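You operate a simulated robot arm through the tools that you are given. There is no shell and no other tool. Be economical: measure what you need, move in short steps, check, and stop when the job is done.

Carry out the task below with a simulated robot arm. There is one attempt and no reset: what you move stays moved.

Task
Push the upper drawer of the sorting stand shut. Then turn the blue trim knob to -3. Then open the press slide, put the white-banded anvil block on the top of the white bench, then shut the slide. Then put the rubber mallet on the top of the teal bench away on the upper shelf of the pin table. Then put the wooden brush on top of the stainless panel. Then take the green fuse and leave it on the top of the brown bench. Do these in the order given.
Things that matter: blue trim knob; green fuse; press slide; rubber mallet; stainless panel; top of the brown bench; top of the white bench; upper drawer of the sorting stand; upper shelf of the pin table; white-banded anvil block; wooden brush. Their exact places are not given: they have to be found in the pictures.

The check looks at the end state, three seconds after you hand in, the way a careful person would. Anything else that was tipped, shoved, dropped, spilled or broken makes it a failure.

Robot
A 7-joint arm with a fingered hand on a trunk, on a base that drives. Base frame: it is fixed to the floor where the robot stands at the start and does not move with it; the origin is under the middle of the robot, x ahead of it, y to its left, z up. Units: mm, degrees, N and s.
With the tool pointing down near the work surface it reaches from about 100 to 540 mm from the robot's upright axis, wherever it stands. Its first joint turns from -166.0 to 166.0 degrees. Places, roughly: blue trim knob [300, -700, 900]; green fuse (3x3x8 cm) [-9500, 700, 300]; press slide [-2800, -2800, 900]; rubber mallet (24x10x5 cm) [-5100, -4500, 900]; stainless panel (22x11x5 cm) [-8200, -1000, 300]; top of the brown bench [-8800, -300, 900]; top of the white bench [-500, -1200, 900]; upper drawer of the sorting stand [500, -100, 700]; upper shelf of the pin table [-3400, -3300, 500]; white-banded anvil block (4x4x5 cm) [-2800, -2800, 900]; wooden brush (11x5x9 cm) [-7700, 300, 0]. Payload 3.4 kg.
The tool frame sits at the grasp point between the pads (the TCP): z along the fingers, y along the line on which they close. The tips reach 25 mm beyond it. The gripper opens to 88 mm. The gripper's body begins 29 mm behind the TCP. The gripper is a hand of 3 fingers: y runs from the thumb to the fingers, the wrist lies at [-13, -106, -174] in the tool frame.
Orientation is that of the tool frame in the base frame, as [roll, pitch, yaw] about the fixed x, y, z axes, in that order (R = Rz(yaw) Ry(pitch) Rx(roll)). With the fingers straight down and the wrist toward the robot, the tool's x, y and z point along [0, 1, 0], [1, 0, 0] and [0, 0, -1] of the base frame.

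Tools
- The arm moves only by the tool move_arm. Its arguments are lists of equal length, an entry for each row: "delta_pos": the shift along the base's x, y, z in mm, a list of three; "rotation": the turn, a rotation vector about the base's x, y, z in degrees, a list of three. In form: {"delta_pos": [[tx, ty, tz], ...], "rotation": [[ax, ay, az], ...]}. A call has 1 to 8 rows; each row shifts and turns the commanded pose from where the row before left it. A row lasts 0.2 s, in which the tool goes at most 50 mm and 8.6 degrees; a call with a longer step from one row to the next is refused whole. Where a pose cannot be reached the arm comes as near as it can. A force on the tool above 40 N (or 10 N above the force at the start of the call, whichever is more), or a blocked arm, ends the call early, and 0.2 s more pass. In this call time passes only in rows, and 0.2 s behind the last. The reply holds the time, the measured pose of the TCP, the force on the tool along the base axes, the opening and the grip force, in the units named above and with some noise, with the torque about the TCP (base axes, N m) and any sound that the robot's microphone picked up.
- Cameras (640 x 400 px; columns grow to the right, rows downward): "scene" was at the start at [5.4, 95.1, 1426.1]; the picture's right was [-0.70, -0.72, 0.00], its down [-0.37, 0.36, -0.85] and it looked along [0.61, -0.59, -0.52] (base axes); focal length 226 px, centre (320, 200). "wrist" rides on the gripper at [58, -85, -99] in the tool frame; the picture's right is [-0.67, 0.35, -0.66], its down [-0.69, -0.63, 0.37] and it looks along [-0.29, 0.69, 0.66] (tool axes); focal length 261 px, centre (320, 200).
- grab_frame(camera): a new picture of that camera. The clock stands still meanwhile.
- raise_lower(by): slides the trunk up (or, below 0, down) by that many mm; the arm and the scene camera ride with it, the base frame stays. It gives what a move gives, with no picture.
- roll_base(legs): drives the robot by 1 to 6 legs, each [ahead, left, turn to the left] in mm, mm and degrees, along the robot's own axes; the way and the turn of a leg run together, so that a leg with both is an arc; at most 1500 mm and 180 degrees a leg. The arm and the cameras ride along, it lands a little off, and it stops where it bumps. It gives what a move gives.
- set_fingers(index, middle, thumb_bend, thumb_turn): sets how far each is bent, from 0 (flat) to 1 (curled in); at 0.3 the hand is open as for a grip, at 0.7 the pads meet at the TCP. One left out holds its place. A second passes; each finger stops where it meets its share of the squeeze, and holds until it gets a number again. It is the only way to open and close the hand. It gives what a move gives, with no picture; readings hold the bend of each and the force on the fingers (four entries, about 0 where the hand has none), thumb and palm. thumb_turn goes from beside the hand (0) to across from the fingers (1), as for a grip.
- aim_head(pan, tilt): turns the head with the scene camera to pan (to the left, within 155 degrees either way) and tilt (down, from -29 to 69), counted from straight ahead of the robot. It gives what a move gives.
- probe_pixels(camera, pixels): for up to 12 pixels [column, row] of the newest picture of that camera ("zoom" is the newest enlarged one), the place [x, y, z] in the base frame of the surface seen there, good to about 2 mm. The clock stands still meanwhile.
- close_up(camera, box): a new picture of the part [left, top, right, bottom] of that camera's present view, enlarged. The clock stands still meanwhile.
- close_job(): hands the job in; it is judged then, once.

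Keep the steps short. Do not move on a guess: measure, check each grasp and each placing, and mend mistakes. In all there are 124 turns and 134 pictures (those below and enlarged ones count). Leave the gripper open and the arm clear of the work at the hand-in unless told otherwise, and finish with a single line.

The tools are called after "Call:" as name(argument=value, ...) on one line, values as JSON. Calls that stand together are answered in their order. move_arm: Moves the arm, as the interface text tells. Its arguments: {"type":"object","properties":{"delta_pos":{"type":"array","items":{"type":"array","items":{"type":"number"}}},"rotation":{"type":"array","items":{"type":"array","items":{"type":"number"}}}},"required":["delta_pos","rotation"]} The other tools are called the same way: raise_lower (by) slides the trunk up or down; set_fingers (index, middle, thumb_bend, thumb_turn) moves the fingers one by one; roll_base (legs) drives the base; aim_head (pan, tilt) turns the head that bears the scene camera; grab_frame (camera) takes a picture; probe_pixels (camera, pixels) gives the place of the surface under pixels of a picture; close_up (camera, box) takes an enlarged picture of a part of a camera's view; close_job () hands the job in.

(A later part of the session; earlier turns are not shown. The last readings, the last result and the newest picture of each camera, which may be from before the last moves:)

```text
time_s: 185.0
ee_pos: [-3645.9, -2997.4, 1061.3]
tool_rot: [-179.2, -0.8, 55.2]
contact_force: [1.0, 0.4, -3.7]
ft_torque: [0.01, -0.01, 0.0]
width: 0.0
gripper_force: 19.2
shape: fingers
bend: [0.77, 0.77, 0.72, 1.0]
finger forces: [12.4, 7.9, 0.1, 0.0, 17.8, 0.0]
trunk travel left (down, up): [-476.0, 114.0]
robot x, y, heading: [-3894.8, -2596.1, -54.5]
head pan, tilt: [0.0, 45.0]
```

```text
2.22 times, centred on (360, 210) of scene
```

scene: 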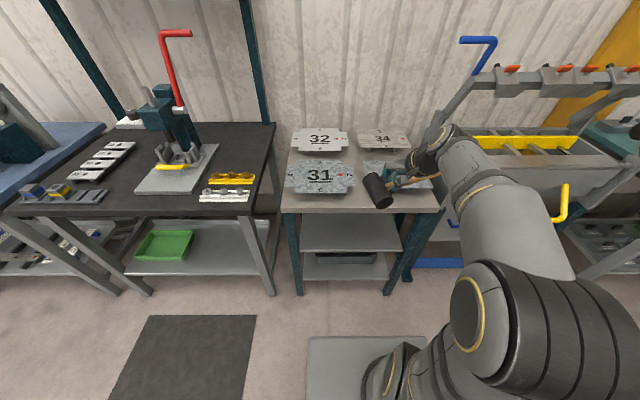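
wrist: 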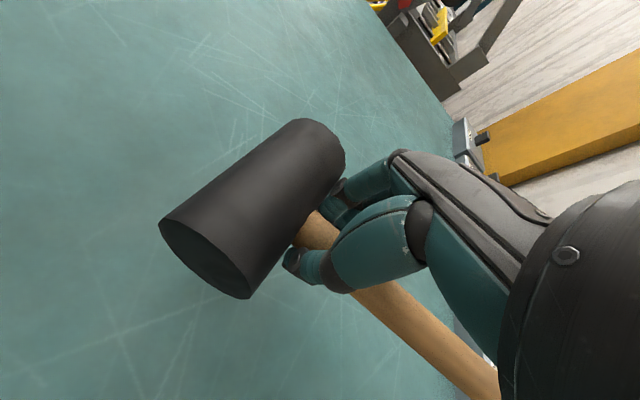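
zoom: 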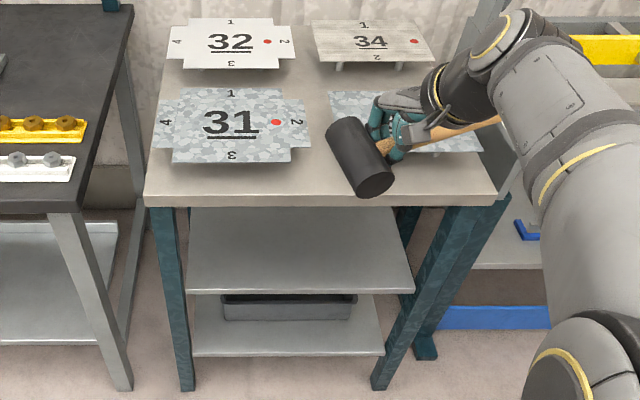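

The shelf front is at n≈565, the table top front at n≈540 and the opening at lat -4460…-4890. I'll square the hand to the table (head left, handle right), tilt it 20°, and shift 60 mm left.

Call:
move_arm(delta_pos=[[0, 0, 0], [0, 0, 0], [0, 0, 0], [0, 0, 0], [0, 0, 0], [0, 0, 0]], rotation=[[0, 0, -6.6], [0, 0, -6.6], [0, 0, -6.6], [-5.5, -3.77, 0], [-5.5, -3.77, 0], [-5.5, -3.77, 0]])

Call:
roll_base(legs=[[0, 60, -1]])

Call:
raise_lower(by=-250)

Call:
grab_frame(camera="scene")

```text
time_s: 186.4
ee_pos: [-3646.6, -2996.6, 1061.8]
tool_rot: [160.6, -0.4, 35.7]
contact_force: [0.5, -0.2, -2.3]
ft_torque: [-0.01, -0.01, 0.0]
width: 0.0
gripper_force: 19.0
shape: fingers
bend: [0.77, 0.77, 0.72, 1.0]
finger forces: [12.2, 7.7, 0.0, 0.0, 18.5, 0.0]
trunk travel left (down, up): [-476.0, 114.0]
robot x, y, heading: [-3897.8, -2596.4, -54.6]
head pan, tilt: [0.0, 45.0]
```

```text
time_s: 187.4
ee_pos: [-3603.8, -2966.2, 1061.0]
tool_rot: [160.7, -0.3, 34.7]
contact_force: [0.0, 0.0, -2.5]
ft_torque: [-0.04, -0.03, -0.01]
width: 0.0
gripper_force: 19.1
shape: fingers
bend: [0.77, 0.77, 0.72, 1.0]
finger forces: [12.1, 7.7, 0.0, 0.1, 18.4, 0.1]
trunk travel left (down, up): [-476.0, 114.0]
robot x, y, heading: [-3847.7, -2565.4, -55.6]
head pan, tilt: [0.0, 45.0]
```

```text
time_s: 190.0
ee_pos: [-3604.8, -2966.5, 811.9]
tool_rot: [160.6, -0.5, 34.7]
contact_force: [-0.1, -0.5, -3.6]
ft_torque: [-0.02, 0.02, 0.01]
width: 0.0
gripper_force: 18.8
shape: fingers
bend: [0.77, 0.77, 0.72, 1.0]
finger forces: [12.1, 7.5, 0.0, 0.0, 18.3, 0.0]
trunk travel left (down, up): [-226.0, 364.0]
robot x, y, heading: [-3846.9, -2565.4, -55.8]
head pan, tilt: [0.0, 45.0]
```

```text
47 pictures are left
```

scene: 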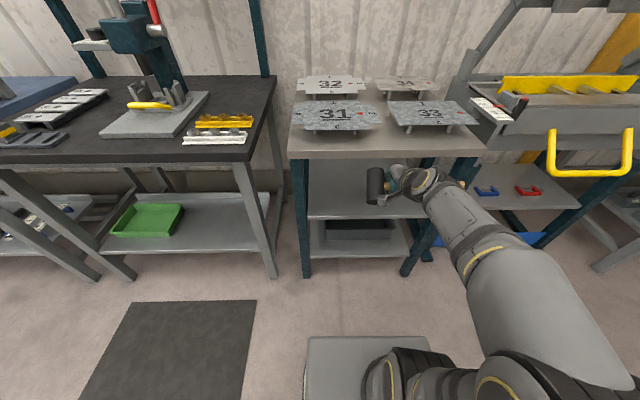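

All good. Lower the trunk further to about z 597, still in front of the table.

Call:
raise_lower(by=-212)

Call:
grab_frame(camera="scene")

Call:
grab_frame(camera="wrist")

```text
time_s: 192.2
ee_pos: [-3603.8, -2967.2, 599.6]
tool_rot: [160.7, -0.4, 34.7]
contact_force: [-0.6, -0.8, -2.4]
ft_torque: [-0.03, 0.0, -0.01]
width: 0.0
gripper_force: 18.3
shape: fingers
bend: [0.77, 0.78, 0.72, 1.0]
finger forces: [12.0, 7.4, 0.0, 0.1, 18.1, 0.0]
trunk travel left (down, up): [-14.0, 576.0]
robot x, y, heading: [-3846.1, -2562.7, -55.5]
head pan, tilt: [0.0, 45.0]
```

```text
46 pictures are left
```

scene: 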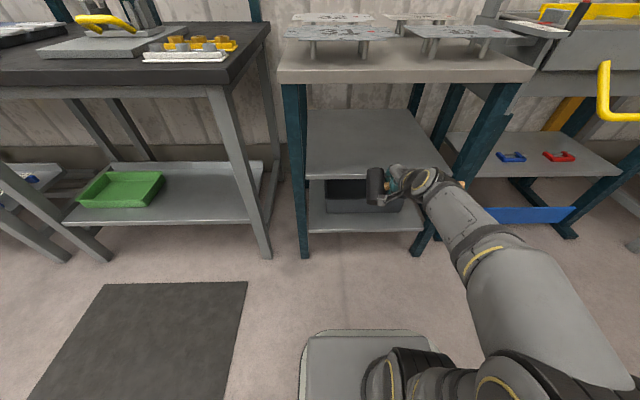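

```text
45 pictures are left
```

wrist: 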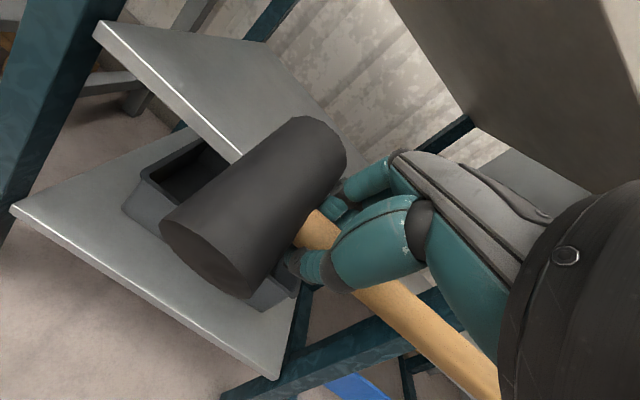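

The mallet is level with the gap: its low point is about 547, the shelf is 519 and the table underside about 800. I'll drive in 150 mm and check.

Call:
roll_base(legs=[[150, 0, 0]])

Call:
grab_frame(camera="scene")

Call:
grab_frame(camera="wrist")

```text
time_s: 193.6
ee_pos: [-3518.6, -3091.6, 599.8]
tool_rot: [160.7, -0.3, 34.7]
contact_force: [0.4, 0.0, -2.1]
ft_torque: [-0.01, 0.0, 0.0]
width: 0.2
gripper_force: 18.4
shape: fingers
bend: [0.78, 0.78, 0.72, 1.0]
finger forces: [12.1, 7.2, 0.0, 0.0, 17.9, 0.0]
trunk travel left (down, up): [-14.0, 576.0]
robot x, y, heading: [-3757.0, -2688.3, -55.6]
head pan, tilt: [0.0, 45.0]
```

```text
44 pictures are left
```

scene: 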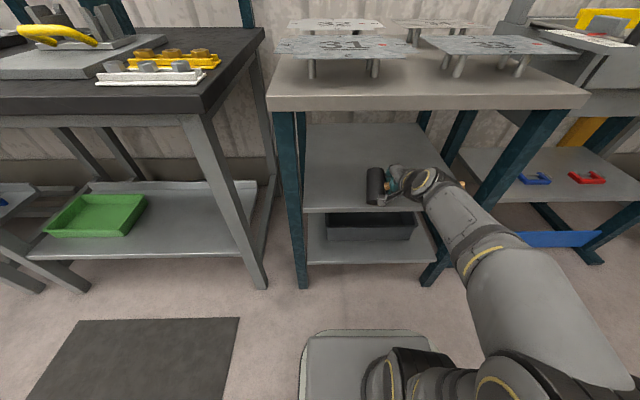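

```text
43 pictures are left
```

wrist: 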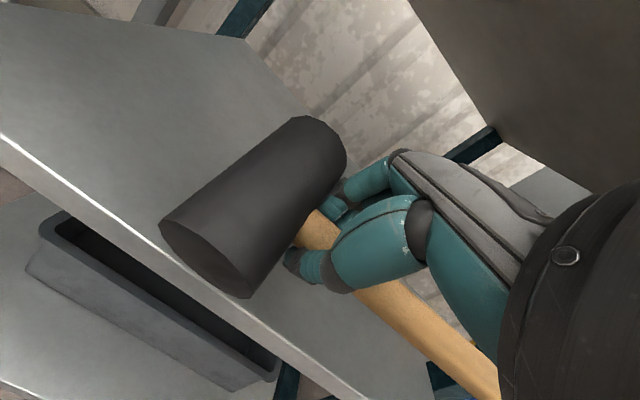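

It is clear on all sides. Another 75 mm puts the whole head over the shelf.

Call:
roll_base(legs=[[75, 0, 0]])

Call:
move_arm(delta_pos=[[0, 0, -8], [0, 0, -6], [0, 0, -4], [0, 0, -4]], rotation=[[0, 0, 0], [0, 0, 0], [0, 0, 0], [0, 0, 0]])

Call:
grab_frame(camera="wrist")

```text
time_s: 194.7
ee_pos: [-3474.3, -3154.6, 599.7]
tool_rot: [160.7, -0.4, 34.7]
contact_force: [-0.1, -0.2, -2.6]
ft_torque: [0.01, 0.01, -0.04]
width: 0.2
gripper_force: 18.9
shape: fingers
bend: [0.78, 0.78, 0.72, 1.0]
finger forces: [12.1, 7.2, 0.1, 0.0, 18.0, 0.0]
trunk travel left (down, up): [-14.0, 576.0]
robot x, y, heading: [-3718.1, -2752.3, -55.5]
head pan, tilt: [0.0, 45.0]
```

```text
time_s: 195.7
ee_pos: [-3476.6, -3153.5, 577.4]
tool_rot: [160.7, -0.3, 34.6]
contact_force: [0.1, -0.6, -3.1]
ft_torque: [0.0, -0.01, -0.02]
width: 0.1
gripper_force: 18.8
shape: fingers
bend: [0.78, 0.78, 0.72, 1.0]
finger forces: [11.9, 7.1, 0.0, 0.1, 17.8, 0.0]
trunk travel left (down, up): [-14.0, 576.0]
robot x, y, heading: [-3712.9, -2750.3, -55.5]
head pan, tilt: [0.0, 45.0]
```

```text
42 pictures are left
```

wrist: 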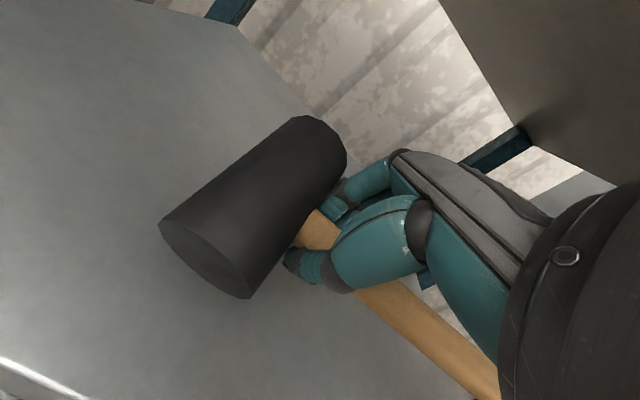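

No contact yet. I'll creep down until the shelf is felt.

Call:
move_arm(delta_pos=[[0, 0, -4], [0, 0, -4], [0, 0, -4], [0, 0, -3], [0, 0, -3]], rotation=[[0, 0, 0], [0, 0, 0], [0, 0, 0], [0, 0, 0], [0, 0, 0]])

Call:
grab_frame(camera="wrist")

```text
time_s: 196.8
ee_pos: [-3475.7, -3154.1, 559.9]
tool_rot: [160.7, -0.4, 34.6]
contact_force: [-1.3, -3.4, 1.6]
ft_torque: [0.05, -0.12, -0.07]
width: 0.5
gripper_force: 17.1
shape: fingers
bend: [0.78, 0.78, 0.74, 1.0]
finger forces: [12.7, 7.0, 0.1, 0.0, 14.5, 0.0]
trunk travel left (down, up): [-14.0, 576.0]
robot x, y, heading: [-3718.1, -2750.7, -55.9]
head pan, tilt: [0.0, 45.0]
```

```text
41 pictures are left
```

wrist: 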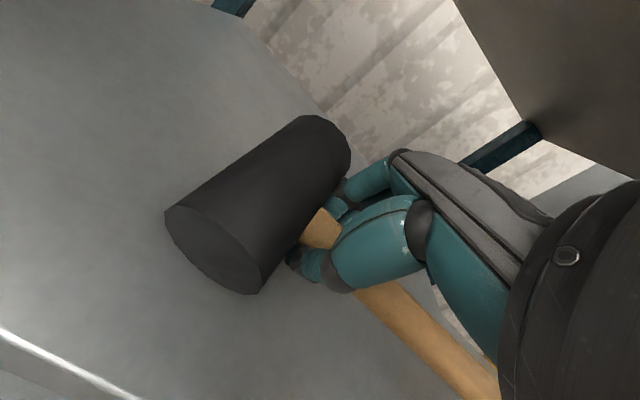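

The near end of the head has touched. Lowering a bit more lets it level in the grip.

Call:
move_arm(delta_pos=[[0, 0, -3], [0, 0, -3], [0, 0, -2], [0, 0, -2]], rotation=[[0, 0, 0], [0, 0, 0], [0, 0, 0], [0, 0, 0]])

Call:
grab_frame(camera="wrist")

```text
time_s: 197.8
ee_pos: [-3475.4, -3154.8, 549.7]
tool_rot: [160.7, -0.4, 34.8]
contact_force: [1.0, -0.3, -1.8]
ft_torque: [0.05, -0.07, -0.06]
width: 0.0
gripper_force: 6.7
shape: fingers
bend: [0.78, 0.78, 0.74, 1.0]
finger forces: [2.5, 4.4, 0.1, 0.1, 6.7, 0.0]
trunk travel left (down, up): [-14.0, 576.0]
robot x, y, heading: [-3719.7, -2749.4, -55.7]
head pan, tilt: [0.0, 45.0]
```

```text
40 pictures are left
```

wrist: 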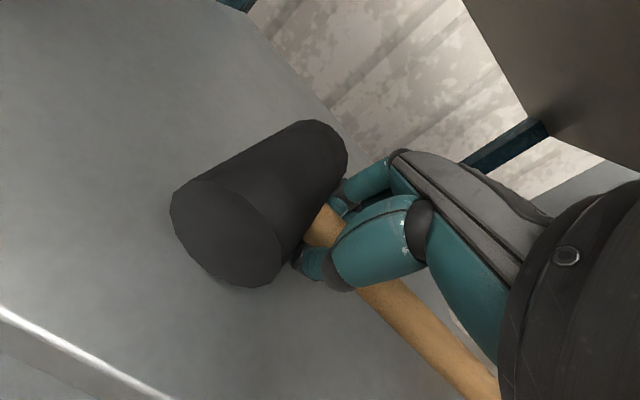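

The head now lies nearly flat. I'll open the fingers wide and the thumb only partly, since it's close to the shelf.

Call:
set_fingers(index=0.35, middle=0.35, thumb_bend=0.55)

Call:
move_arm(delta_pos=[[0, 0, 6], [0, 0, 8], [0, 0, 8]], rotation=[[0, 0, 0], [0, 0, 0], [0, 0, 0]])

Call:
set_fingers(index=0.2, middle=0.2, thumb_bend=0.3)

Call:
grab_frame(camera="wrist")

```text
time_s: 198.8
ee_pos: [-3474.7, -3153.9, 550.8]
tool_rot: [160.5, -0.4, 34.6]
contact_force: [0.7, 0.3, 14.5]
ft_torque: [0.13, -0.01, -0.01]
width: 41.3
gripper_force: 8.2
shape: fingers
bend: [0.35, 0.35, 0.64, 1.0]
finger forces: [0.0, 0.0, 0.0, 0.1, 16.8, 0.1]
trunk travel left (down, up): [-14.0, 576.0]
robot x, y, heading: [-3718.3, -2751.3, -55.6]
head pan, tilt: [0.0, 45.0]
```

```text
time_s: 199.7
ee_pos: [-3475.6, -3154.5, 571.1]
tool_rot: [160.7, -0.4, 34.6]
contact_force: [0.1, 0.1, 0.1]
ft_torque: [-0.03, -0.01, 0.03]
width: 52.1
gripper_force: 0.1
shape: fingers
bend: [0.35, 0.35, 0.55, 1.0]
finger forces: [0.1, 0.1, 0.1, 0.1, 0.1, 0.1]
trunk travel left (down, up): [-14.0, 576.0]
robot x, y, heading: [-3717.6, -2751.6, -55.4]
head pan, tilt: [0.0, 45.0]
```

```text
time_s: 200.7
ee_pos: [-3475.9, -3155.6, 571.0]
tool_rot: [160.7, -0.4, 34.6]
contact_force: [0.7, -0.4, 0.2]
ft_torque: [0.0, 0.02, -0.01]
width: 96.5
gripper_force: 0.0
shape: fingers
bend: [0.2, 0.2, 0.3, 0.98]
finger forces: [0.1, 0.1, 0.1, 0.0, 0.0, 0.1]
trunk travel left (down, up): [-14.0, 576.0]
robot x, y, heading: [-3715.8, -2752.3, -55.4]
head pan, tilt: [0.0, 45.0]
```

```text
39 pictures are left
```

wrist: 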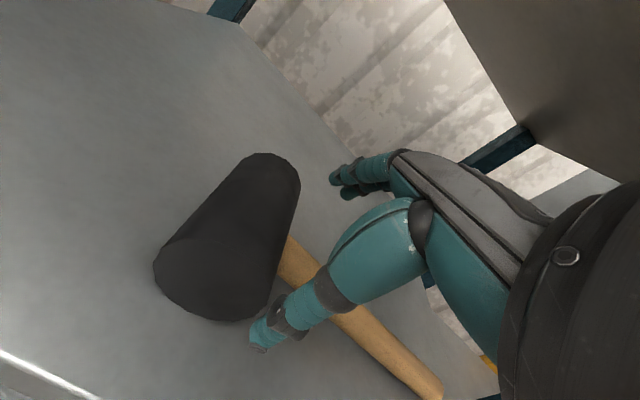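

The mallet is free. I'll rise 22 mm so the fingertips clear the handle, then back straight out.

Call:
move_arm(delta_pos=[[0, 0, 11], [0, 0, 11]], rotation=[[0, 0, 0], [0, 0, 0]])

Call:
roll_base(legs=[[-300, 0, 0]])

Call:
raise_lower(by=420)

Call:
grab_frame(camera="scene")

```text
time_s: 201.2
ee_pos: [-3474.6, -3155.1, 593.0]
tool_rot: [160.8, -0.4, 34.7]
contact_force: [0.3, -0.8, -0.1]
ft_torque: [-0.03, -0.04, -0.02]
width: 96.4
gripper_force: 0.0
shape: fingers
bend: [0.2, 0.2, 0.3, 0.98]
finger forces: [0.0, 0.0, 0.1, 0.0, 0.0, 0.1]
trunk travel left (down, up): [-14.0, 576.0]
robot x, y, heading: [-3718.1, -2749.4, -55.6]
head pan, tilt: [0.0, 45.0]
```

```text
time_s: 203.3
ee_pos: [-3643.0, -2907.3, 593.3]
tool_rot: [160.7, -0.3, 34.8]
contact_force: [-0.5, 0.2, 0.7]
ft_torque: [0.0, 0.03, -0.01]
width: 96.5
gripper_force: 0.0
shape: fingers
bend: [0.2, 0.2, 0.3, 0.98]
finger forces: [0.1, 0.0, 0.1, 0.0, 0.0, 0.0]
trunk travel left (down, up): [-14.0, 576.0]
robot x, y, heading: [-3884.9, -2508.5, -55.3]
head pan, tilt: [0.0, 45.0]
```

```text
refused: 420 is not a number from -400 to 400
```

```text
38 pictures are left
```

scene: 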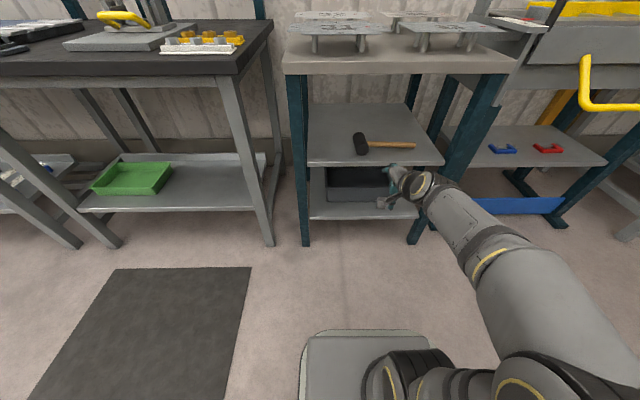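

The mallet lies fully on the upper shelf. Now I raise the trunk and turn around towards the brush area to look for a path.

Call:
raise_lower(by=380)

Call:
roll_base(legs=[[0, 0, -161]])

Call:
aim_head(pan=0, tilt=20)

Call:
grab_frame(camera="scene")

```text
time_s: 207.0
ee_pos: [-3642.5, -2906.4, 973.1]
tool_rot: [160.6, -0.5, 34.9]
contact_force: [0.0, 0.2, 0.0]
ft_torque: [0.0, 0.0, -0.02]
width: 96.2
gripper_force: 0.1
shape: fingers
bend: [0.2, 0.2, 0.3, 0.98]
finger forces: [0.1, 0.0, 0.0, 0.0, 0.0, 0.0]
trunk travel left (down, up): [-394.0, 196.0]
robot x, y, heading: [-3881.8, -2503.2, -55.4]
head pan, tilt: [0.0, 45.0]
```

```text
time_s: 213.9
ee_pos: [-4249.5, -2205.2, 973.7]
tool_rot: [160.7, -0.4, -125.9]
contact_force: [-0.7, -0.3, 0.8]
ft_torque: [-0.01, -0.04, 0.0]
width: 96.5
gripper_force: 0.2
shape: fingers
bend: [0.2, 0.2, 0.3, 0.98]
finger forces: [0.0, 0.1, 0.1, 0.0, 0.1, 0.0]
trunk travel left (down, up): [-394.0, 196.0]
robot x, y, heading: [-3885.9, -2506.5, 143.8]
head pan, tilt: [0.0, 45.0]
```

```text
time_s: 214.8
ee_pos: [-4248.6, -2205.7, 973.5]
tool_rot: [160.7, -0.5, -125.9]
contact_force: [0.3, 0.0, 0.1]
ft_torque: [0.02, 0.01, 0.01]
width: 96.4
gripper_force: 0.0
shape: fingers
bend: [0.2, 0.2, 0.3, 0.98]
finger forces: [0.0, 0.1, 0.0, 0.1, 0.0, 0.0]
trunk travel left (down, up): [-394.0, 196.0]
robot x, y, heading: [-3887.8, -2506.7, 144.0]
head pan, tilt: [0.0, 20.0]
```

```text
37 pictures are left
```

scene: 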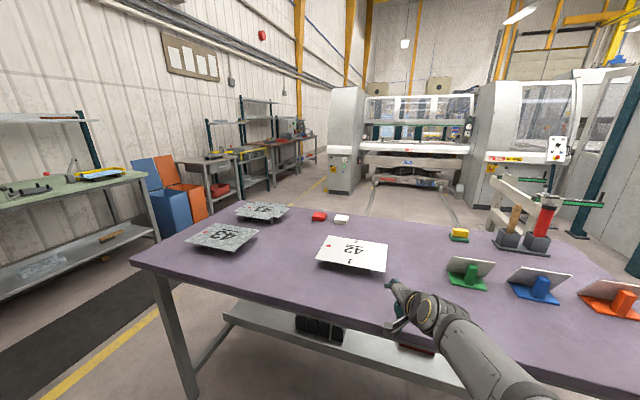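

The purple table is right ahead, so I'll go round it on its left. First I probe the clearances for the aisle.

Call:
probe_pixels(camera="scene", pixels=[[135, 262], [245, 208], [155, 240], [205, 218], [178, 235], [270, 190], [342, 190], [320, 185], [195, 395], [100, 350], [280, 215], [365, 190]])

Call:
raise_lower(by=190)

Call:
close_up(camera="scene", box=[120, 90, 480, 250])

```text
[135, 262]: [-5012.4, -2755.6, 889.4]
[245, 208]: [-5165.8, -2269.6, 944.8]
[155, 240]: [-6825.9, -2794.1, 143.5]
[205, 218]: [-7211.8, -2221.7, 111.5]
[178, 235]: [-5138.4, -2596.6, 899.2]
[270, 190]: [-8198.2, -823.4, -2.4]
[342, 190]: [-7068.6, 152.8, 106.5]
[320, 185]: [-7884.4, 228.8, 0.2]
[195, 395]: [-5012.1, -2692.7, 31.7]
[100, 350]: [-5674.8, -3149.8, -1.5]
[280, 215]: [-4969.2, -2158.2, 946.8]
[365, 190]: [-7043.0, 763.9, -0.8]
```

```text
time_s: 216.9
ee_pos: [-4249.7, -2206.1, 1163.5]
tool_rot: [160.7, -0.5, -125.9]
contact_force: [-0.4, 0.3, 0.7]
ft_torque: [-0.03, -0.01, 0.02]
width: 96.5
gripper_force: 0.1
shape: fingers
bend: [0.2, 0.2, 0.3, 0.98]
finger forces: [0.1, 0.0, 0.1, 0.1, 0.1, 0.1]
trunk travel left (down, up): [-584.0, 6.0]
robot x, y, heading: [-3885.1, -2502.7, 144.0]
head pan, tilt: [0.0, 20.0]
```

```text
1.78 times, centred on (300, 170) of scene
```

zoom: 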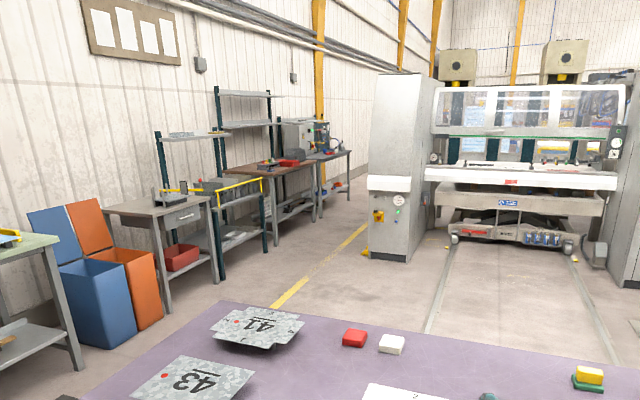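

The aisle is clear at lat≈-6350. I'll turn, drive along the row, turn right, and go up the aisle.

Call:
roll_base(legs=[[0, 0, 70.4], [1500, 0, 0], [230, 0, 0], [0, 0, -90], [1500, 0, 0], [1500, 0, 0]])

Call:
aim_head(pan=15, tilt=32)

Call:
grab_frame(camera="scene")

```text
time_s: 246.6
ee_pos: [-7245.6, -606.7, 1162.6]
tool_rot: [160.7, -0.4, -145.1]
contact_force: [-0.2, -0.2, 0.6]
ft_torque: [-0.02, 0.01, -0.03]
width: 96.3
gripper_force: 0.0
shape: fingers
bend: [0.2, 0.2, 0.3, 0.98]
finger forces: [0.0, 0.1, 0.1, 0.0, 0.0, 0.0]
trunk travel left (down, up): [-584.0, 6.0]
robot x, y, heading: [-7002.5, -1006.2, 124.7]
head pan, tilt: [0.0, 20.0]
```

```text
time_s: 247.4
ee_pos: [-7245.7, -605.3, 1162.5]
tool_rot: [160.7, -0.3, -145.1]
contact_force: [-0.8, 0.0, -0.4]
ft_torque: [0.01, -0.01, 0.05]
width: 96.6
gripper_force: 0.1
shape: fingers
bend: [0.2, 0.2, 0.3, 0.98]
finger forces: [0.0, 0.0, 0.0, 0.0, 0.0, 0.0]
trunk travel left (down, up): [-584.0, 6.0]
robot x, y, heading: [-7000.0, -1007.7, 124.7]
head pan, tilt: [15.0, 32.0]
```

```text
35 pictures are left
```

scene: 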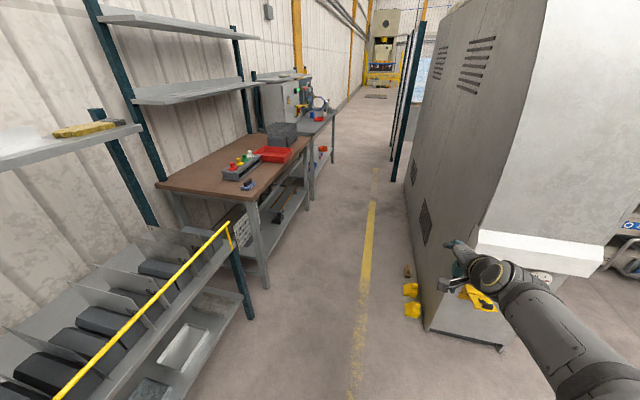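

I see the brown bench at left, a brush-like item by the machine at (408,272), and trays on the near rack's lower shelf at (185,348). I'll enlarge and measure them.

Call:
close_up(camera="scene", box=[360, 240, 480, 340])

Call:
close_up(camera="scene", box=[60, 210, 320, 400])

Call:
probe_pixels(camera="scene", pixels=[[408, 270], [408, 277], [412, 290], [412, 312], [185, 348], [205, 330], [165, 365], [150, 390], [252, 315], [230, 225], [430, 325], [265, 285]])

```text
4.00 times, centred on (420, 290) of scene
```

zoom: 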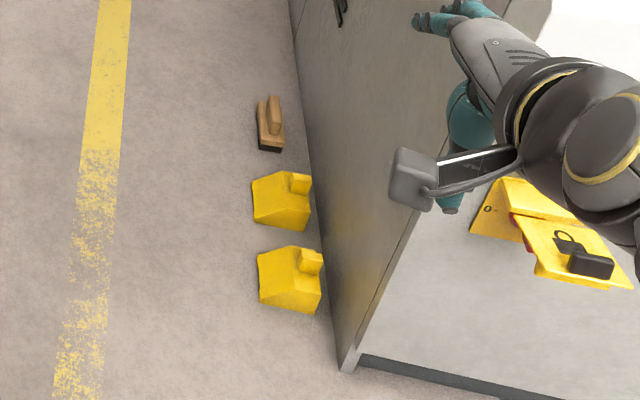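

```text
2.11 times, centred on (190, 305) of scene
```

zoom: 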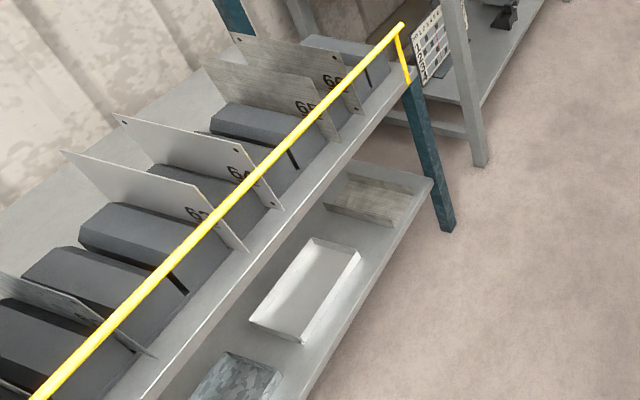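

```text
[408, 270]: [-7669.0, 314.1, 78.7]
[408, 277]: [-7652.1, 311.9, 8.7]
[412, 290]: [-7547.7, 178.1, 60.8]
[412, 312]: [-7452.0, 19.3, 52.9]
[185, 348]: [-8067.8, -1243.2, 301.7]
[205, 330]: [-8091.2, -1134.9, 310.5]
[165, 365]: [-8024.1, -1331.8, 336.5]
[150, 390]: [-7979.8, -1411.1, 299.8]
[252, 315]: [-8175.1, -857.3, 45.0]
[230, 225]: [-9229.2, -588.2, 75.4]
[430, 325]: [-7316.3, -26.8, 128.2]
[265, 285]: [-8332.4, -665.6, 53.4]
```

Three panels lie on the lower shelf. The brushed-steel one at zoom (370,200) matches the rough spot (-8200,-1000). I'll probe its corners, the upper shelf edge, the rail and the lower shelf.

Call:
probe_pixels(camera="zoom", pixels=[[370, 200], [348, 176], [415, 190], [392, 222], [328, 208], [430, 183], [400, 250], [350, 310], [395, 85], [300, 170], [402, 28], [300, 290]])

Call:
close_up(camera="scene", box=[180, 260, 280, 340])

```text
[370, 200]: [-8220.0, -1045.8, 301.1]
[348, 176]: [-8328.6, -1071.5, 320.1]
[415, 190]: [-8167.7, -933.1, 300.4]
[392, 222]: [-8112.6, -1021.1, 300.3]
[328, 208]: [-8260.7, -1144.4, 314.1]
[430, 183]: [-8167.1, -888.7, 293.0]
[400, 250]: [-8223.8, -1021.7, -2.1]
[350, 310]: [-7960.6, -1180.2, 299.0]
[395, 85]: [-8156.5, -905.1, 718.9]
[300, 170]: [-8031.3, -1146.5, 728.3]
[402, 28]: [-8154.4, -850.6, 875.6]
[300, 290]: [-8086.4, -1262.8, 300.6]
```

```text
5.00 times, centred on (230, 300) of scene
```

zoom: 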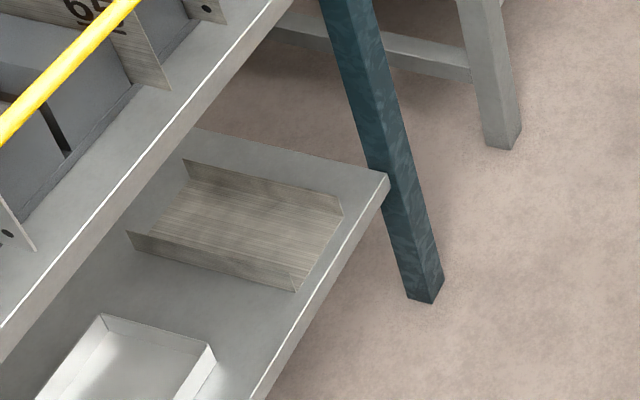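

The stainless panel is an upturned channel on the lower shelf, spanning lat -7268…-7470 and n -3735…-3840, with its base at z≈301. Next I drive up the aisle beside the brush and turn to face it.

Call:
roll_base(legs=[[0, 296, 0], [1463, 0, 0], [0, 0, -90.3]])

Call:
aim_head(pan=0, tilt=62)

Call:
grab_frame(camera="scene")

Call:
close_up(camera="scene", box=[240, 120, 400, 260])

```text
time_s: 260.1
ee_pos: [-7656.8, 262.2, 1162.4]
tool_rot: [160.7, -0.3, 123.6]
contact_force: [-1.1, -0.7, 0.1]
ft_torque: [-0.03, 0.01, 0.0]
width: 96.4
gripper_force: 0.0
shape: fingers
bend: [0.2, 0.2, 0.3, 0.98]
finger forces: [0.1, 0.1, 0.0, 0.0, 0.0, 0.0]
trunk travel left (down, up): [-584.0, 6.0]
robot x, y, heading: [-8067.0, 28.6, 33.4]
head pan, tilt: [15.0, 32.0]
```

```text
time_s: 261.1
ee_pos: [-7657.7, 260.2, 1163.1]
tool_rot: [160.7, -0.3, 123.6]
contact_force: [-0.5, 0.8, 0.9]
ft_torque: [0.05, 0.02, 0.03]
width: 96.7
gripper_force: 0.0
shape: fingers
bend: [0.2, 0.2, 0.3, 0.98]
finger forces: [0.0, 0.0, 0.0, 0.0, 0.0, 0.0]
trunk travel left (down, up): [-584.0, 6.0]
robot x, y, heading: [-8062.7, 28.8, 33.2]
head pan, tilt: [0.0, 62.0]
```

```text
31 pictures are left
```

scene: 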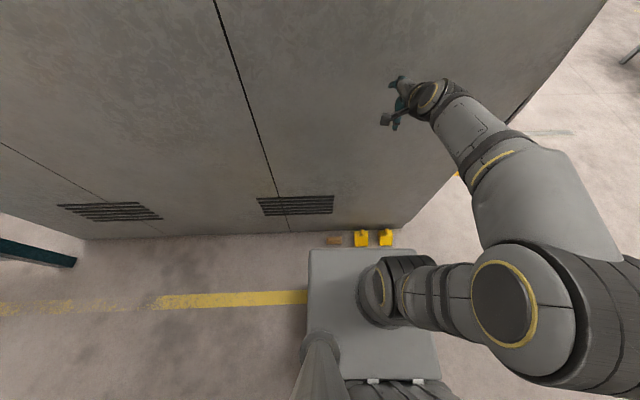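

```text
2.86 times, centred on (320, 190) of scene
```

zoom: 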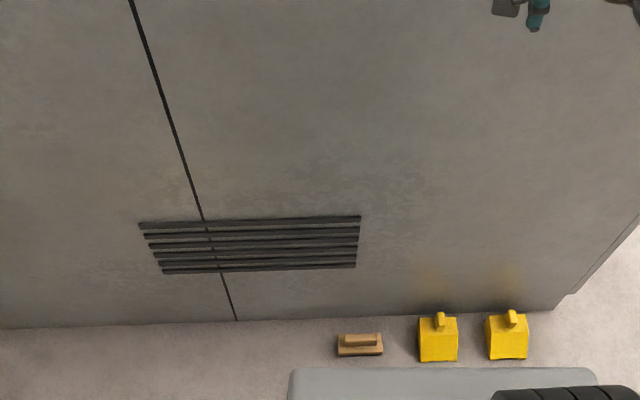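

Call:
probe_pixels(camera="zoom", pixels=[[347, 337], [376, 336], [361, 340], [339, 353], [382, 352], [360, 352], [360, 322], [360, 310], [330, 335], [420, 345], [395, 345], [361, 334]])

```text
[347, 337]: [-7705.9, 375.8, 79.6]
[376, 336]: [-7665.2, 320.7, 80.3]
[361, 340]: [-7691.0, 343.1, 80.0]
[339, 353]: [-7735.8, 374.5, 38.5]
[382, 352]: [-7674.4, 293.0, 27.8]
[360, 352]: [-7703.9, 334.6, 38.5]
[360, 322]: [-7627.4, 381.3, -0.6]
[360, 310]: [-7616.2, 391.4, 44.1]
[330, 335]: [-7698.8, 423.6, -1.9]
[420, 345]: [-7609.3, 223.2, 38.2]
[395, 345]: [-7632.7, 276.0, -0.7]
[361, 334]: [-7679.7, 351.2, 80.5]
```

The brush's ridge handle runs along n, centred at (-7685,348), 69 mm long, with its top at z 80. The machine wall is 80 mm behind it. I'll square the hand above it and lower the trunk.

Call:
move_arm(delta_pos=[[-9.2, 29.2, 0], [-9.2, 29.2, 0], [-9.1, 29.1, 0]], rotation=[[-3.5, 5.4, 1], [-3.5, 5.4, 1], [-3.6, 5.3, 1]])

Call:
set_fingers(index=0.35, middle=0.35, thumb_bend=0.35)

Call:
raise_lower(by=-400)

Call:
raise_lower(by=-180)

Call:
move_arm(delta_pos=[[0, 0, -40], [0, 0, -40], [0, 0, -40], [0, 0, -40], [0, 0, -40]], rotation=[[0, 0, 0], [0, 0, 0], [0, 0, 0], [0, 0, 0], [0, 0, 0]])

Call:
grab_frame(camera="wrist")

```text
time_s: 261.9
ee_pos: [-7683.3, 348.6, 1164.5]
tool_rot: [-179.9, -1.0, 126.4]
contact_force: [0.2, 1.4, 0.0]
ft_torque: [-0.02, -0.02, 0.0]
width: 96.6
gripper_force: 0.1
shape: fingers
bend: [0.2, 0.2, 0.3, 0.98]
finger forces: [0.1, 0.1, 0.1, 0.0, 0.0, 0.0]
trunk travel left (down, up): [-584.0, 6.0]
robot x, y, heading: [-8062.1, 28.5, 33.3]
head pan, tilt: [0.0, 62.0]
```

```text
time_s: 262.9
ee_pos: [-7683.4, 347.9, 1163.7]
tool_rot: [179.8, -1.0, 126.3]
contact_force: [0.0, -0.2, 0.3]
ft_torque: [0.01, 0.0, -0.01]
width: 74.9
gripper_force: 0.1
shape: fingers
bend: [0.35, 0.35, 0.35, 0.98]
finger forces: [0.0, 0.1, 0.0, 0.0, 0.0, 0.0]
trunk travel left (down, up): [-584.0, 6.0]
robot x, y, heading: [-8062.9, 28.8, 33.4]
head pan, tilt: [0.0, 62.0]
```

```text
time_s: 266.7
ee_pos: [-7684.3, 348.7, 764.6]
tool_rot: [179.9, -0.9, 126.5]
contact_force: [0.2, 0.5, 0.9]
ft_torque: [0.01, 0.02, -0.01]
width: 74.8
gripper_force: 0.0
shape: fingers
bend: [0.35, 0.35, 0.35, 0.98]
finger forces: [0.1, 0.0, 0.0, 0.0, 0.0, 0.1]
trunk travel left (down, up): [-184.0, 406.0]
robot x, y, heading: [-8065.1, 29.0, 33.3]
head pan, tilt: [0.0, 62.0]
```

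```text
time_s: 268.7
ee_pos: [-7682.9, 348.2, 584.0]
tool_rot: [179.9, -0.9, 126.4]
contact_force: [-0.9, 0.6, 0.2]
ft_torque: [-0.02, 0.02, -0.04]
width: 74.7
gripper_force: 0.0
shape: fingers
bend: [0.35, 0.35, 0.35, 0.98]
finger forces: [0.1, 0.1, 0.0, 0.0, 0.1, 0.1]
trunk travel left (down, up): [-4.0, 586.0]
robot x, y, heading: [-8065.1, 28.6, 33.3]
head pan, tilt: [0.0, 62.0]
```

```text
time_s: 269.9
ee_pos: [-7683.8, 346.8, 382.7]
tool_rot: [179.9, -1.0, 126.4]
contact_force: [0.2, 0.5, 0.4]
ft_torque: [0.0, -0.01, 0.0]
width: 74.6
gripper_force: 0.1
shape: fingers
bend: [0.35, 0.35, 0.35, 0.98]
finger forces: [0.0, 0.0, 0.0, 0.0, 0.0, 0.0]
trunk travel left (down, up): [-4.0, 586.0]
robot x, y, heading: [-8063.4, 26.8, 33.3]
head pan, tilt: [0.0, 62.0]
```

```text
29 pictures are left
```

wrist: 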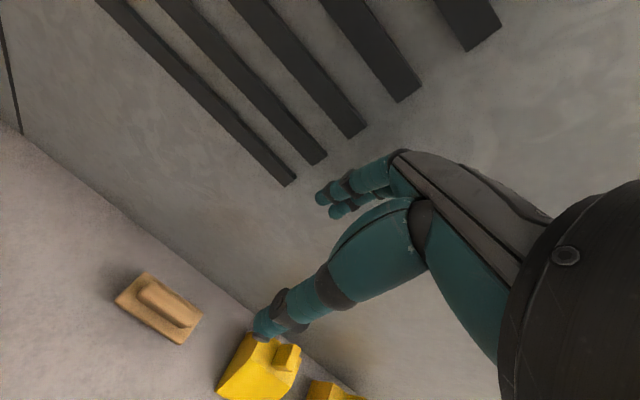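

The arm goes down freely. I'll refine the ridge position from this view and keep descending.

Call:
probe_pixels(camera="wrist", pixels=[[143, 285], [190, 323], [166, 303], [118, 300], [180, 342], [150, 275]])

Call:
move_arm(delta_pos=[[0, 0, -40], [0, 0, -40], [0, 0, -40], [0, 0, -40], [0, 0, -40]], rotation=[[0, 0, 0], [0, 0, 0], [0, 0, 0], [0, 0, 0], [0, 0, 0]])

Call:
grab_frame(camera="wrist")

```text
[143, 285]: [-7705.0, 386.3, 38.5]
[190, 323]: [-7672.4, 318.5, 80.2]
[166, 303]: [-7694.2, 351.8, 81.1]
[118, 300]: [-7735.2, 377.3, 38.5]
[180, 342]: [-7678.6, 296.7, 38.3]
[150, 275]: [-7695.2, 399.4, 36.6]
```

```text
time_s: 271.1
ee_pos: [-7683.1, 348.2, 184.2]
tool_rot: [179.9, -0.9, 126.4]
contact_force: [-0.6, -1.1, 0.3]
ft_torque: [-0.01, 0.02, 0.05]
width: 74.8
gripper_force: 0.0
shape: fingers
bend: [0.35, 0.35, 0.35, 0.98]
finger forces: [0.0, 0.1, 0.0, 0.0, 0.0, 0.1]
trunk travel left (down, up): [-4.0, 586.0]
robot x, y, heading: [-8064.5, 26.0, 33.4]
head pan, tilt: [0.0, 62.0]
```

```text
28 pictures are left
```

wrist: 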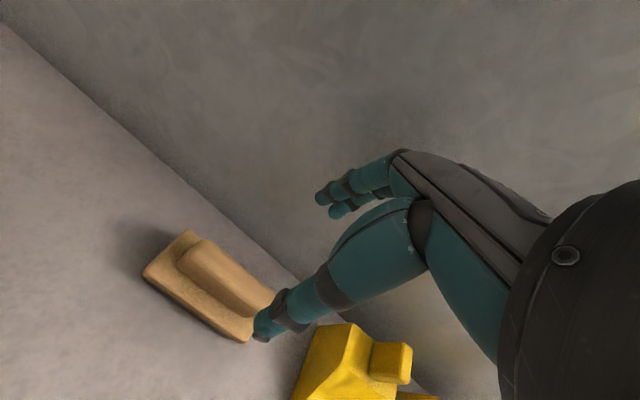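

Call:
move_arm(delta_pos=[[-4, 3, -40], [0, 0, -40], [0, 0, -32]], rotation=[[0, 0, 0], [0, 0, 0], [0, 0, 0]])

Call:
set_fingers(index=0.6, middle=0.6, thumb_bend=0.62)

Call:
grab_frame(camera="wrist")

```text
time_s: 271.9
ee_pos: [-7688.6, 351.5, 71.7]
tool_rot: [179.9, -0.9, 126.3]
contact_force: [0.0, 0.0, 0.1]
ft_torque: [-0.01, -0.01, -0.01]
width: 74.9
gripper_force: 0.0
shape: fingers
bend: [0.35, 0.35, 0.35, 0.98]
finger forces: [0.0, 0.0, 0.0, 0.0, 0.0, 0.0]
trunk travel left (down, up): [-4.0, 586.0]
robot x, y, heading: [-8064.8, 27.8, 33.6]
head pan, tilt: [0.0, 62.0]
```

```text
time_s: 272.9
ee_pos: [-7687.9, 350.6, 71.8]
tool_rot: [179.9, -1.0, 126.4]
contact_force: [-0.1, -0.6, 0.6]
ft_torque: [-0.02, 0.01, 0.02]
width: 19.2
gripper_force: 0.4
shape: fingers
bend: [0.6, 0.6, 0.61, 1.0]
finger forces: [0.2, 0.1, 0.1, 0.1, 0.6, 0.0]
trunk travel left (down, up): [-4.0, 586.0]
robot x, y, heading: [-8065.3, 26.2, 33.2]
head pan, tilt: [0.0, 62.0]
```

```text
27 pictures are left
```

wrist: 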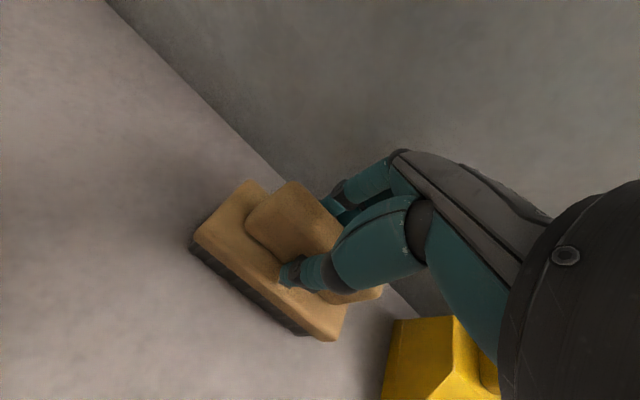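

The fingers close exactly on the ridge. I'll squeeze and lift.

Call:
set_fingers(index=0.75, middle=0.75, thumb_bend=0.77)

Call:
move_arm(delta_pos=[[0, 0, 10], [0, 0, 30], [0, 0, 40], [0, 0, 40], [0, 0, 40], [0, 0, 40], [0, 0, 40]], rotation=[[0, 0, 0], [0, 0, 0], [0, 0, 0], [0, 0, 0], [0, 0, 0], [0, 0, 0], [0, 0, 0]])

Call:
grab_frame(camera="wrist")

```text
time_s: 273.9
ee_pos: [-7687.8, 349.9, 72.5]
tool_rot: [179.9, -1.0, 126.4]
contact_force: [0.6, 0.7, -0.1]
ft_torque: [0.05, 0.01, 0.01]
width: 14.8
gripper_force: 16.6
shape: fingers
bend: [0.73, 0.64, 0.62, 1.0]
finger forces: [9.2, 7.2, 0.0, 0.0, 16.6, 0.0]
trunk travel left (down, up): [-4.0, 586.0]
robot x, y, heading: [-8064.0, 30.1, 33.2]
head pan, tilt: [0.0, 62.0]
```

```text
time_s: 275.5
ee_pos: [-7689.7, 350.5, 312.3]
tool_rot: [180.0, -1.0, 126.4]
contact_force: [0.7, -0.5, -2.1]
ft_torque: [0.0, 0.0, -0.03]
width: 14.8
gripper_force: 16.3
shape: fingers
bend: [0.73, 0.64, 0.62, 1.0]
finger forces: [9.2, 7.2, 0.0, 0.0, 16.4, 0.0]
trunk travel left (down, up): [-4.0, 586.0]
robot x, y, heading: [-8066.9, 29.2, 33.2]
head pan, tilt: [0.0, 62.0]
```

```text
26 pictures are left
```

wrist: 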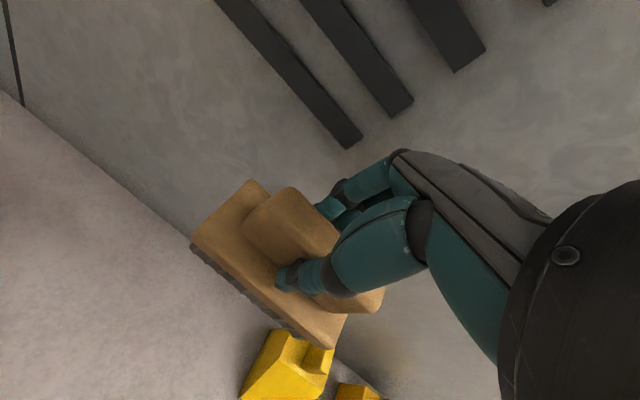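

The brush is held 72 mm above its bristle bottoms. I'll raise it to z≈418 and pre-turn the hand -43°, so that later its long side runs along the channel. Then I turn the base towards the rack.

Call:
move_arm(delta_pos=[[0, 0, 18], [0, 0, 18], [0, 0, 18], [0, 0, 18], [0, 0, 18], [0, 0, 18]], rotation=[[0, 0, -7.2], [0, 0, -7.2], [0, 0, -7.2], [0, 0, -7.2], [0, 0, -7.2], [0, 0, -7.2]])

Call:
roll_base(legs=[[0, 0, 151.2]])

```text
time_s: 276.9
ee_pos: [-7688.3, 351.9, 420.5]
tool_rot: [180.0, -1.0, 83.0]
contact_force: [0.5, -0.2, -1.4]
ft_torque: [0.01, 0.03, 0.0]
width: 14.7
gripper_force: 16.4
shape: fingers
bend: [0.73, 0.73, 0.62, 1.0]
finger forces: [9.2, 7.1, 0.0, 0.1, 16.5, 0.0]
trunk travel left (down, up): [-4.0, 586.0]
robot x, y, heading: [-8062.5, 26.0, 33.5]
head pan, tilt: [0.0, 62.0]
```

```text
time_s: 283.5
ee_pos: [-8551.8, -70.7, 420.1]
tool_rot: [180.0, -0.9, -126.3]
contact_force: [0.2, -0.3, -1.9]
ft_torque: [0.02, 0.01, -0.04]
width: 14.3
gripper_force: 16.2
shape: fingers
bend: [0.73, 0.73, 0.62, 1.0]
finger forces: [8.8, 7.0, 0.1, 0.0, 16.0, 0.1]
trunk travel left (down, up): [-4.0, 586.0]
robot x, y, heading: [-8061.4, 26.1, -176.2]
head pan, tilt: [0.0, 62.0]
```

Now one diagonal leg along the aisle to bring the hand in front of the panel, well clear of the rack legs.

Call:
roll_base(legs=[[-609, 931, 0]])

Call:
aim_head(pan=0, tilt=45)

Call:
grab_frame(camera="scene")

Call:
grab_frame(camera="wrist")

```text
time_s: 289.1
ee_pos: [-7891.6, -949.0, 420.8]
tool_rot: [179.9, -1.0, -126.6]
contact_force: [-0.8, 0.1, -1.5]
ft_torque: [0.02, 0.0, 0.0]
width: 14.2
gripper_force: 16.0
shape: fingers
bend: [0.73, 0.73, 0.62, 1.0]
finger forces: [9.0, 7.1, 0.0, 0.0, 16.1, 0.0]
trunk travel left (down, up): [-4.0, 586.0]
robot x, y, heading: [-7403.0, -856.9, -176.3]
head pan, tilt: [0.0, 62.0]
```

```text
time_s: 289.9
ee_pos: [-7892.4, -948.6, 419.8]
tool_rot: [179.9, -0.8, -126.6]
contact_force: [0.6, 0.0, -0.6]
ft_torque: [0.01, 0.03, 0.01]
width: 14.1
gripper_force: 16.2
shape: fingers
bend: [0.73, 0.73, 0.62, 1.0]
finger forces: [9.0, 7.1, 0.1, 0.0, 16.0, 0.0]
trunk travel left (down, up): [-4.0, 586.0]
robot x, y, heading: [-7405.6, -853.9, -176.3]
head pan, tilt: [0.0, 45.0]
```

```text
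25 pictures are left
```

scene: 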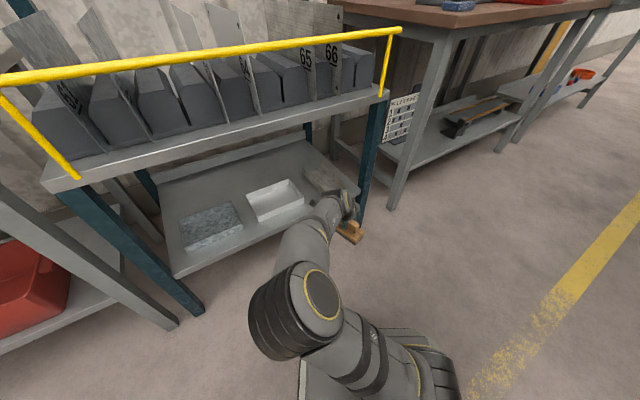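

```text
24 pictures are left
```

wrist: 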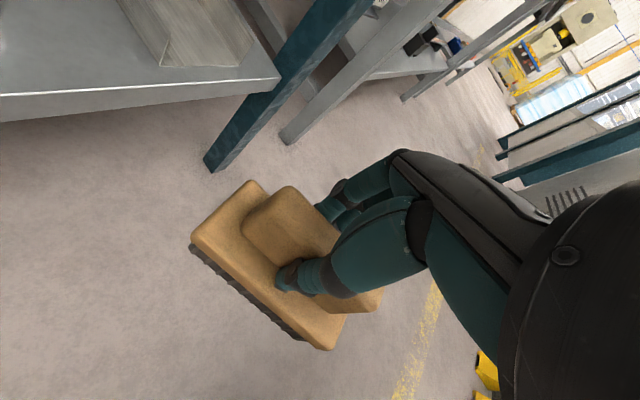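

The hand is in front of the rack with the brush bottom at z≈348. I'll drive in halfway and re-measure the panel from there.

Call:
roll_base(legs=[[160, 28, 0]])

Call:
grab_frame(camera="wrist")

Call:
close_up(camera="scene", box=[220, 130, 400, 260])

```text
time_s: 291.4
ee_pos: [-8050.4, -988.0, 420.7]
tool_rot: [179.9, -0.9, -126.5]
contact_force: [0.1, 0.0, -0.9]
ft_torque: [-0.01, 0.0, 0.01]
width: 14.3
gripper_force: 15.7
shape: fingers
bend: [0.73, 0.73, 0.62, 1.0]
finger forces: [8.9, 7.1, 0.1, 0.0, 16.0, 0.0]
trunk travel left (down, up): [-4.0, 586.0]
robot x, y, heading: [-7562.0, -894.7, -176.2]
head pan, tilt: [0.0, 45.0]
```

```text
23 pictures are left
```

wrist: 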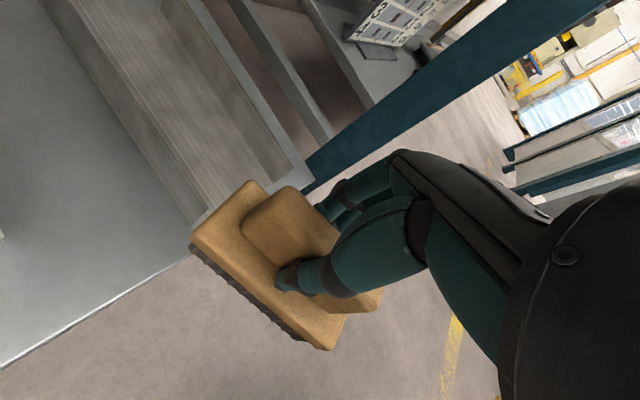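

```text
3.08 times, centred on (310, 195) of scene
```

zoom: 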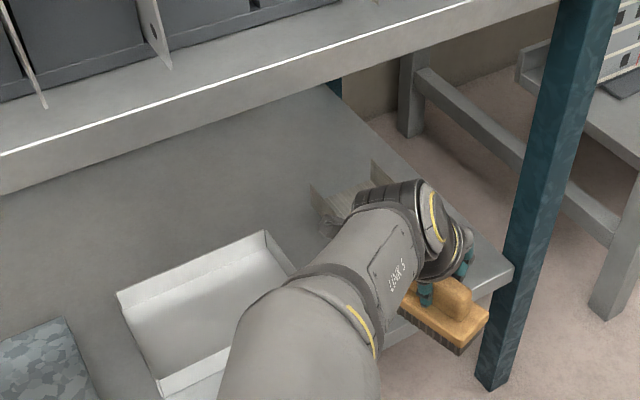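

Call:
probe_pixels(camera="wrist", pixels=[[190, 215], [60, 20], [90, 40], [205, 205], [295, 150], [215, 30], [280, 175], [190, 120], [240, 160], [120, 90], [250, 90]])

Call:
probe_pixels(camera="zoom", pixels=[[310, 190], [373, 165], [270, 235], [510, 268], [520, 200], [405, 195]])

```text
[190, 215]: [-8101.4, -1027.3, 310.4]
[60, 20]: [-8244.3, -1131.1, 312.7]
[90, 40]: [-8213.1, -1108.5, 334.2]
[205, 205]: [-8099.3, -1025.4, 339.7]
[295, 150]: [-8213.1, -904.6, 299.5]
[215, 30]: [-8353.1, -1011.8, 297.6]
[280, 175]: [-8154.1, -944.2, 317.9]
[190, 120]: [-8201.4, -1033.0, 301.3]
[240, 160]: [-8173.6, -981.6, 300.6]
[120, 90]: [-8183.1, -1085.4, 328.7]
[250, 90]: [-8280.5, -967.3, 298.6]
```

```text
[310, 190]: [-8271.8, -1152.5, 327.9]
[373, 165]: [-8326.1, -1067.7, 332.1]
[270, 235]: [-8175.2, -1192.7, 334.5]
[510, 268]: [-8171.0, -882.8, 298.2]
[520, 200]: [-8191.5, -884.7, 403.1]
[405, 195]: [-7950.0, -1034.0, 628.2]
```

The channel interior is n -3728…-3826, with flange tops at z 340 and base at z 301. I'll rotate the brush 14° to line up better, lift 12 mm to clear the flanges, and drive in.

Call:
move_arm(delta_pos=[[0, 0, 6], [0, 0, 6]], rotation=[[0, 0, -7], [0, 0, -7]])

Call:
roll_base(legs=[[146, 36, 0]])

Call:
grab_frame(camera="wrist")

```text
time_s: 291.9
ee_pos: [-8050.5, -989.4, 431.5]
tool_rot: [180.0, -0.9, -140.6]
contact_force: [0.2, -0.2, -1.2]
ft_torque: [0.0, -0.02, -0.03]
width: 14.3
gripper_force: 15.5
shape: fingers
bend: [0.73, 0.73, 0.62, 1.0]
finger forces: [9.0, 7.1, 0.0, 0.1, 16.2, 0.0]
trunk travel left (down, up): [-4.0, 586.0]
robot x, y, heading: [-7563.0, -889.7, -176.1]
head pan, tilt: [0.0, 45.0]
```

```text
time_s: 293.3
ee_pos: [-8189.7, -1034.3, 430.2]
tool_rot: [179.9, -1.0, -140.4]
contact_force: [-0.4, -0.1, -0.7]
ft_torque: [-0.01, 0.02, 0.03]
width: 14.5
gripper_force: 15.9
shape: fingers
bend: [0.73, 0.73, 0.62, 1.0]
finger forces: [8.9, 7.1, 0.0, 0.1, 16.0, 0.0]
trunk travel left (down, up): [-4.0, 586.0]
robot x, y, heading: [-7708.1, -938.7, -176.1]
head pan, tilt: [0.0, 45.0]
```

```text
21 pictures are left
```

wrist: 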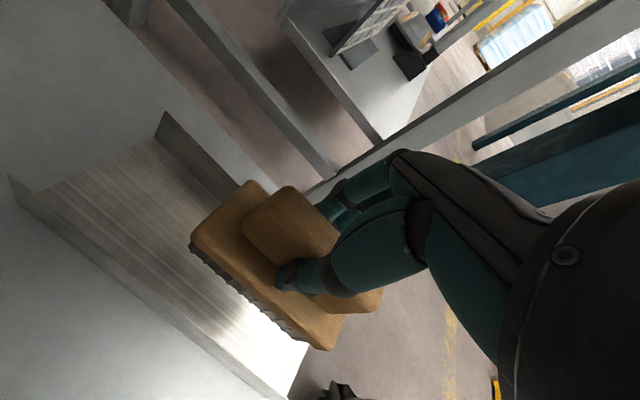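

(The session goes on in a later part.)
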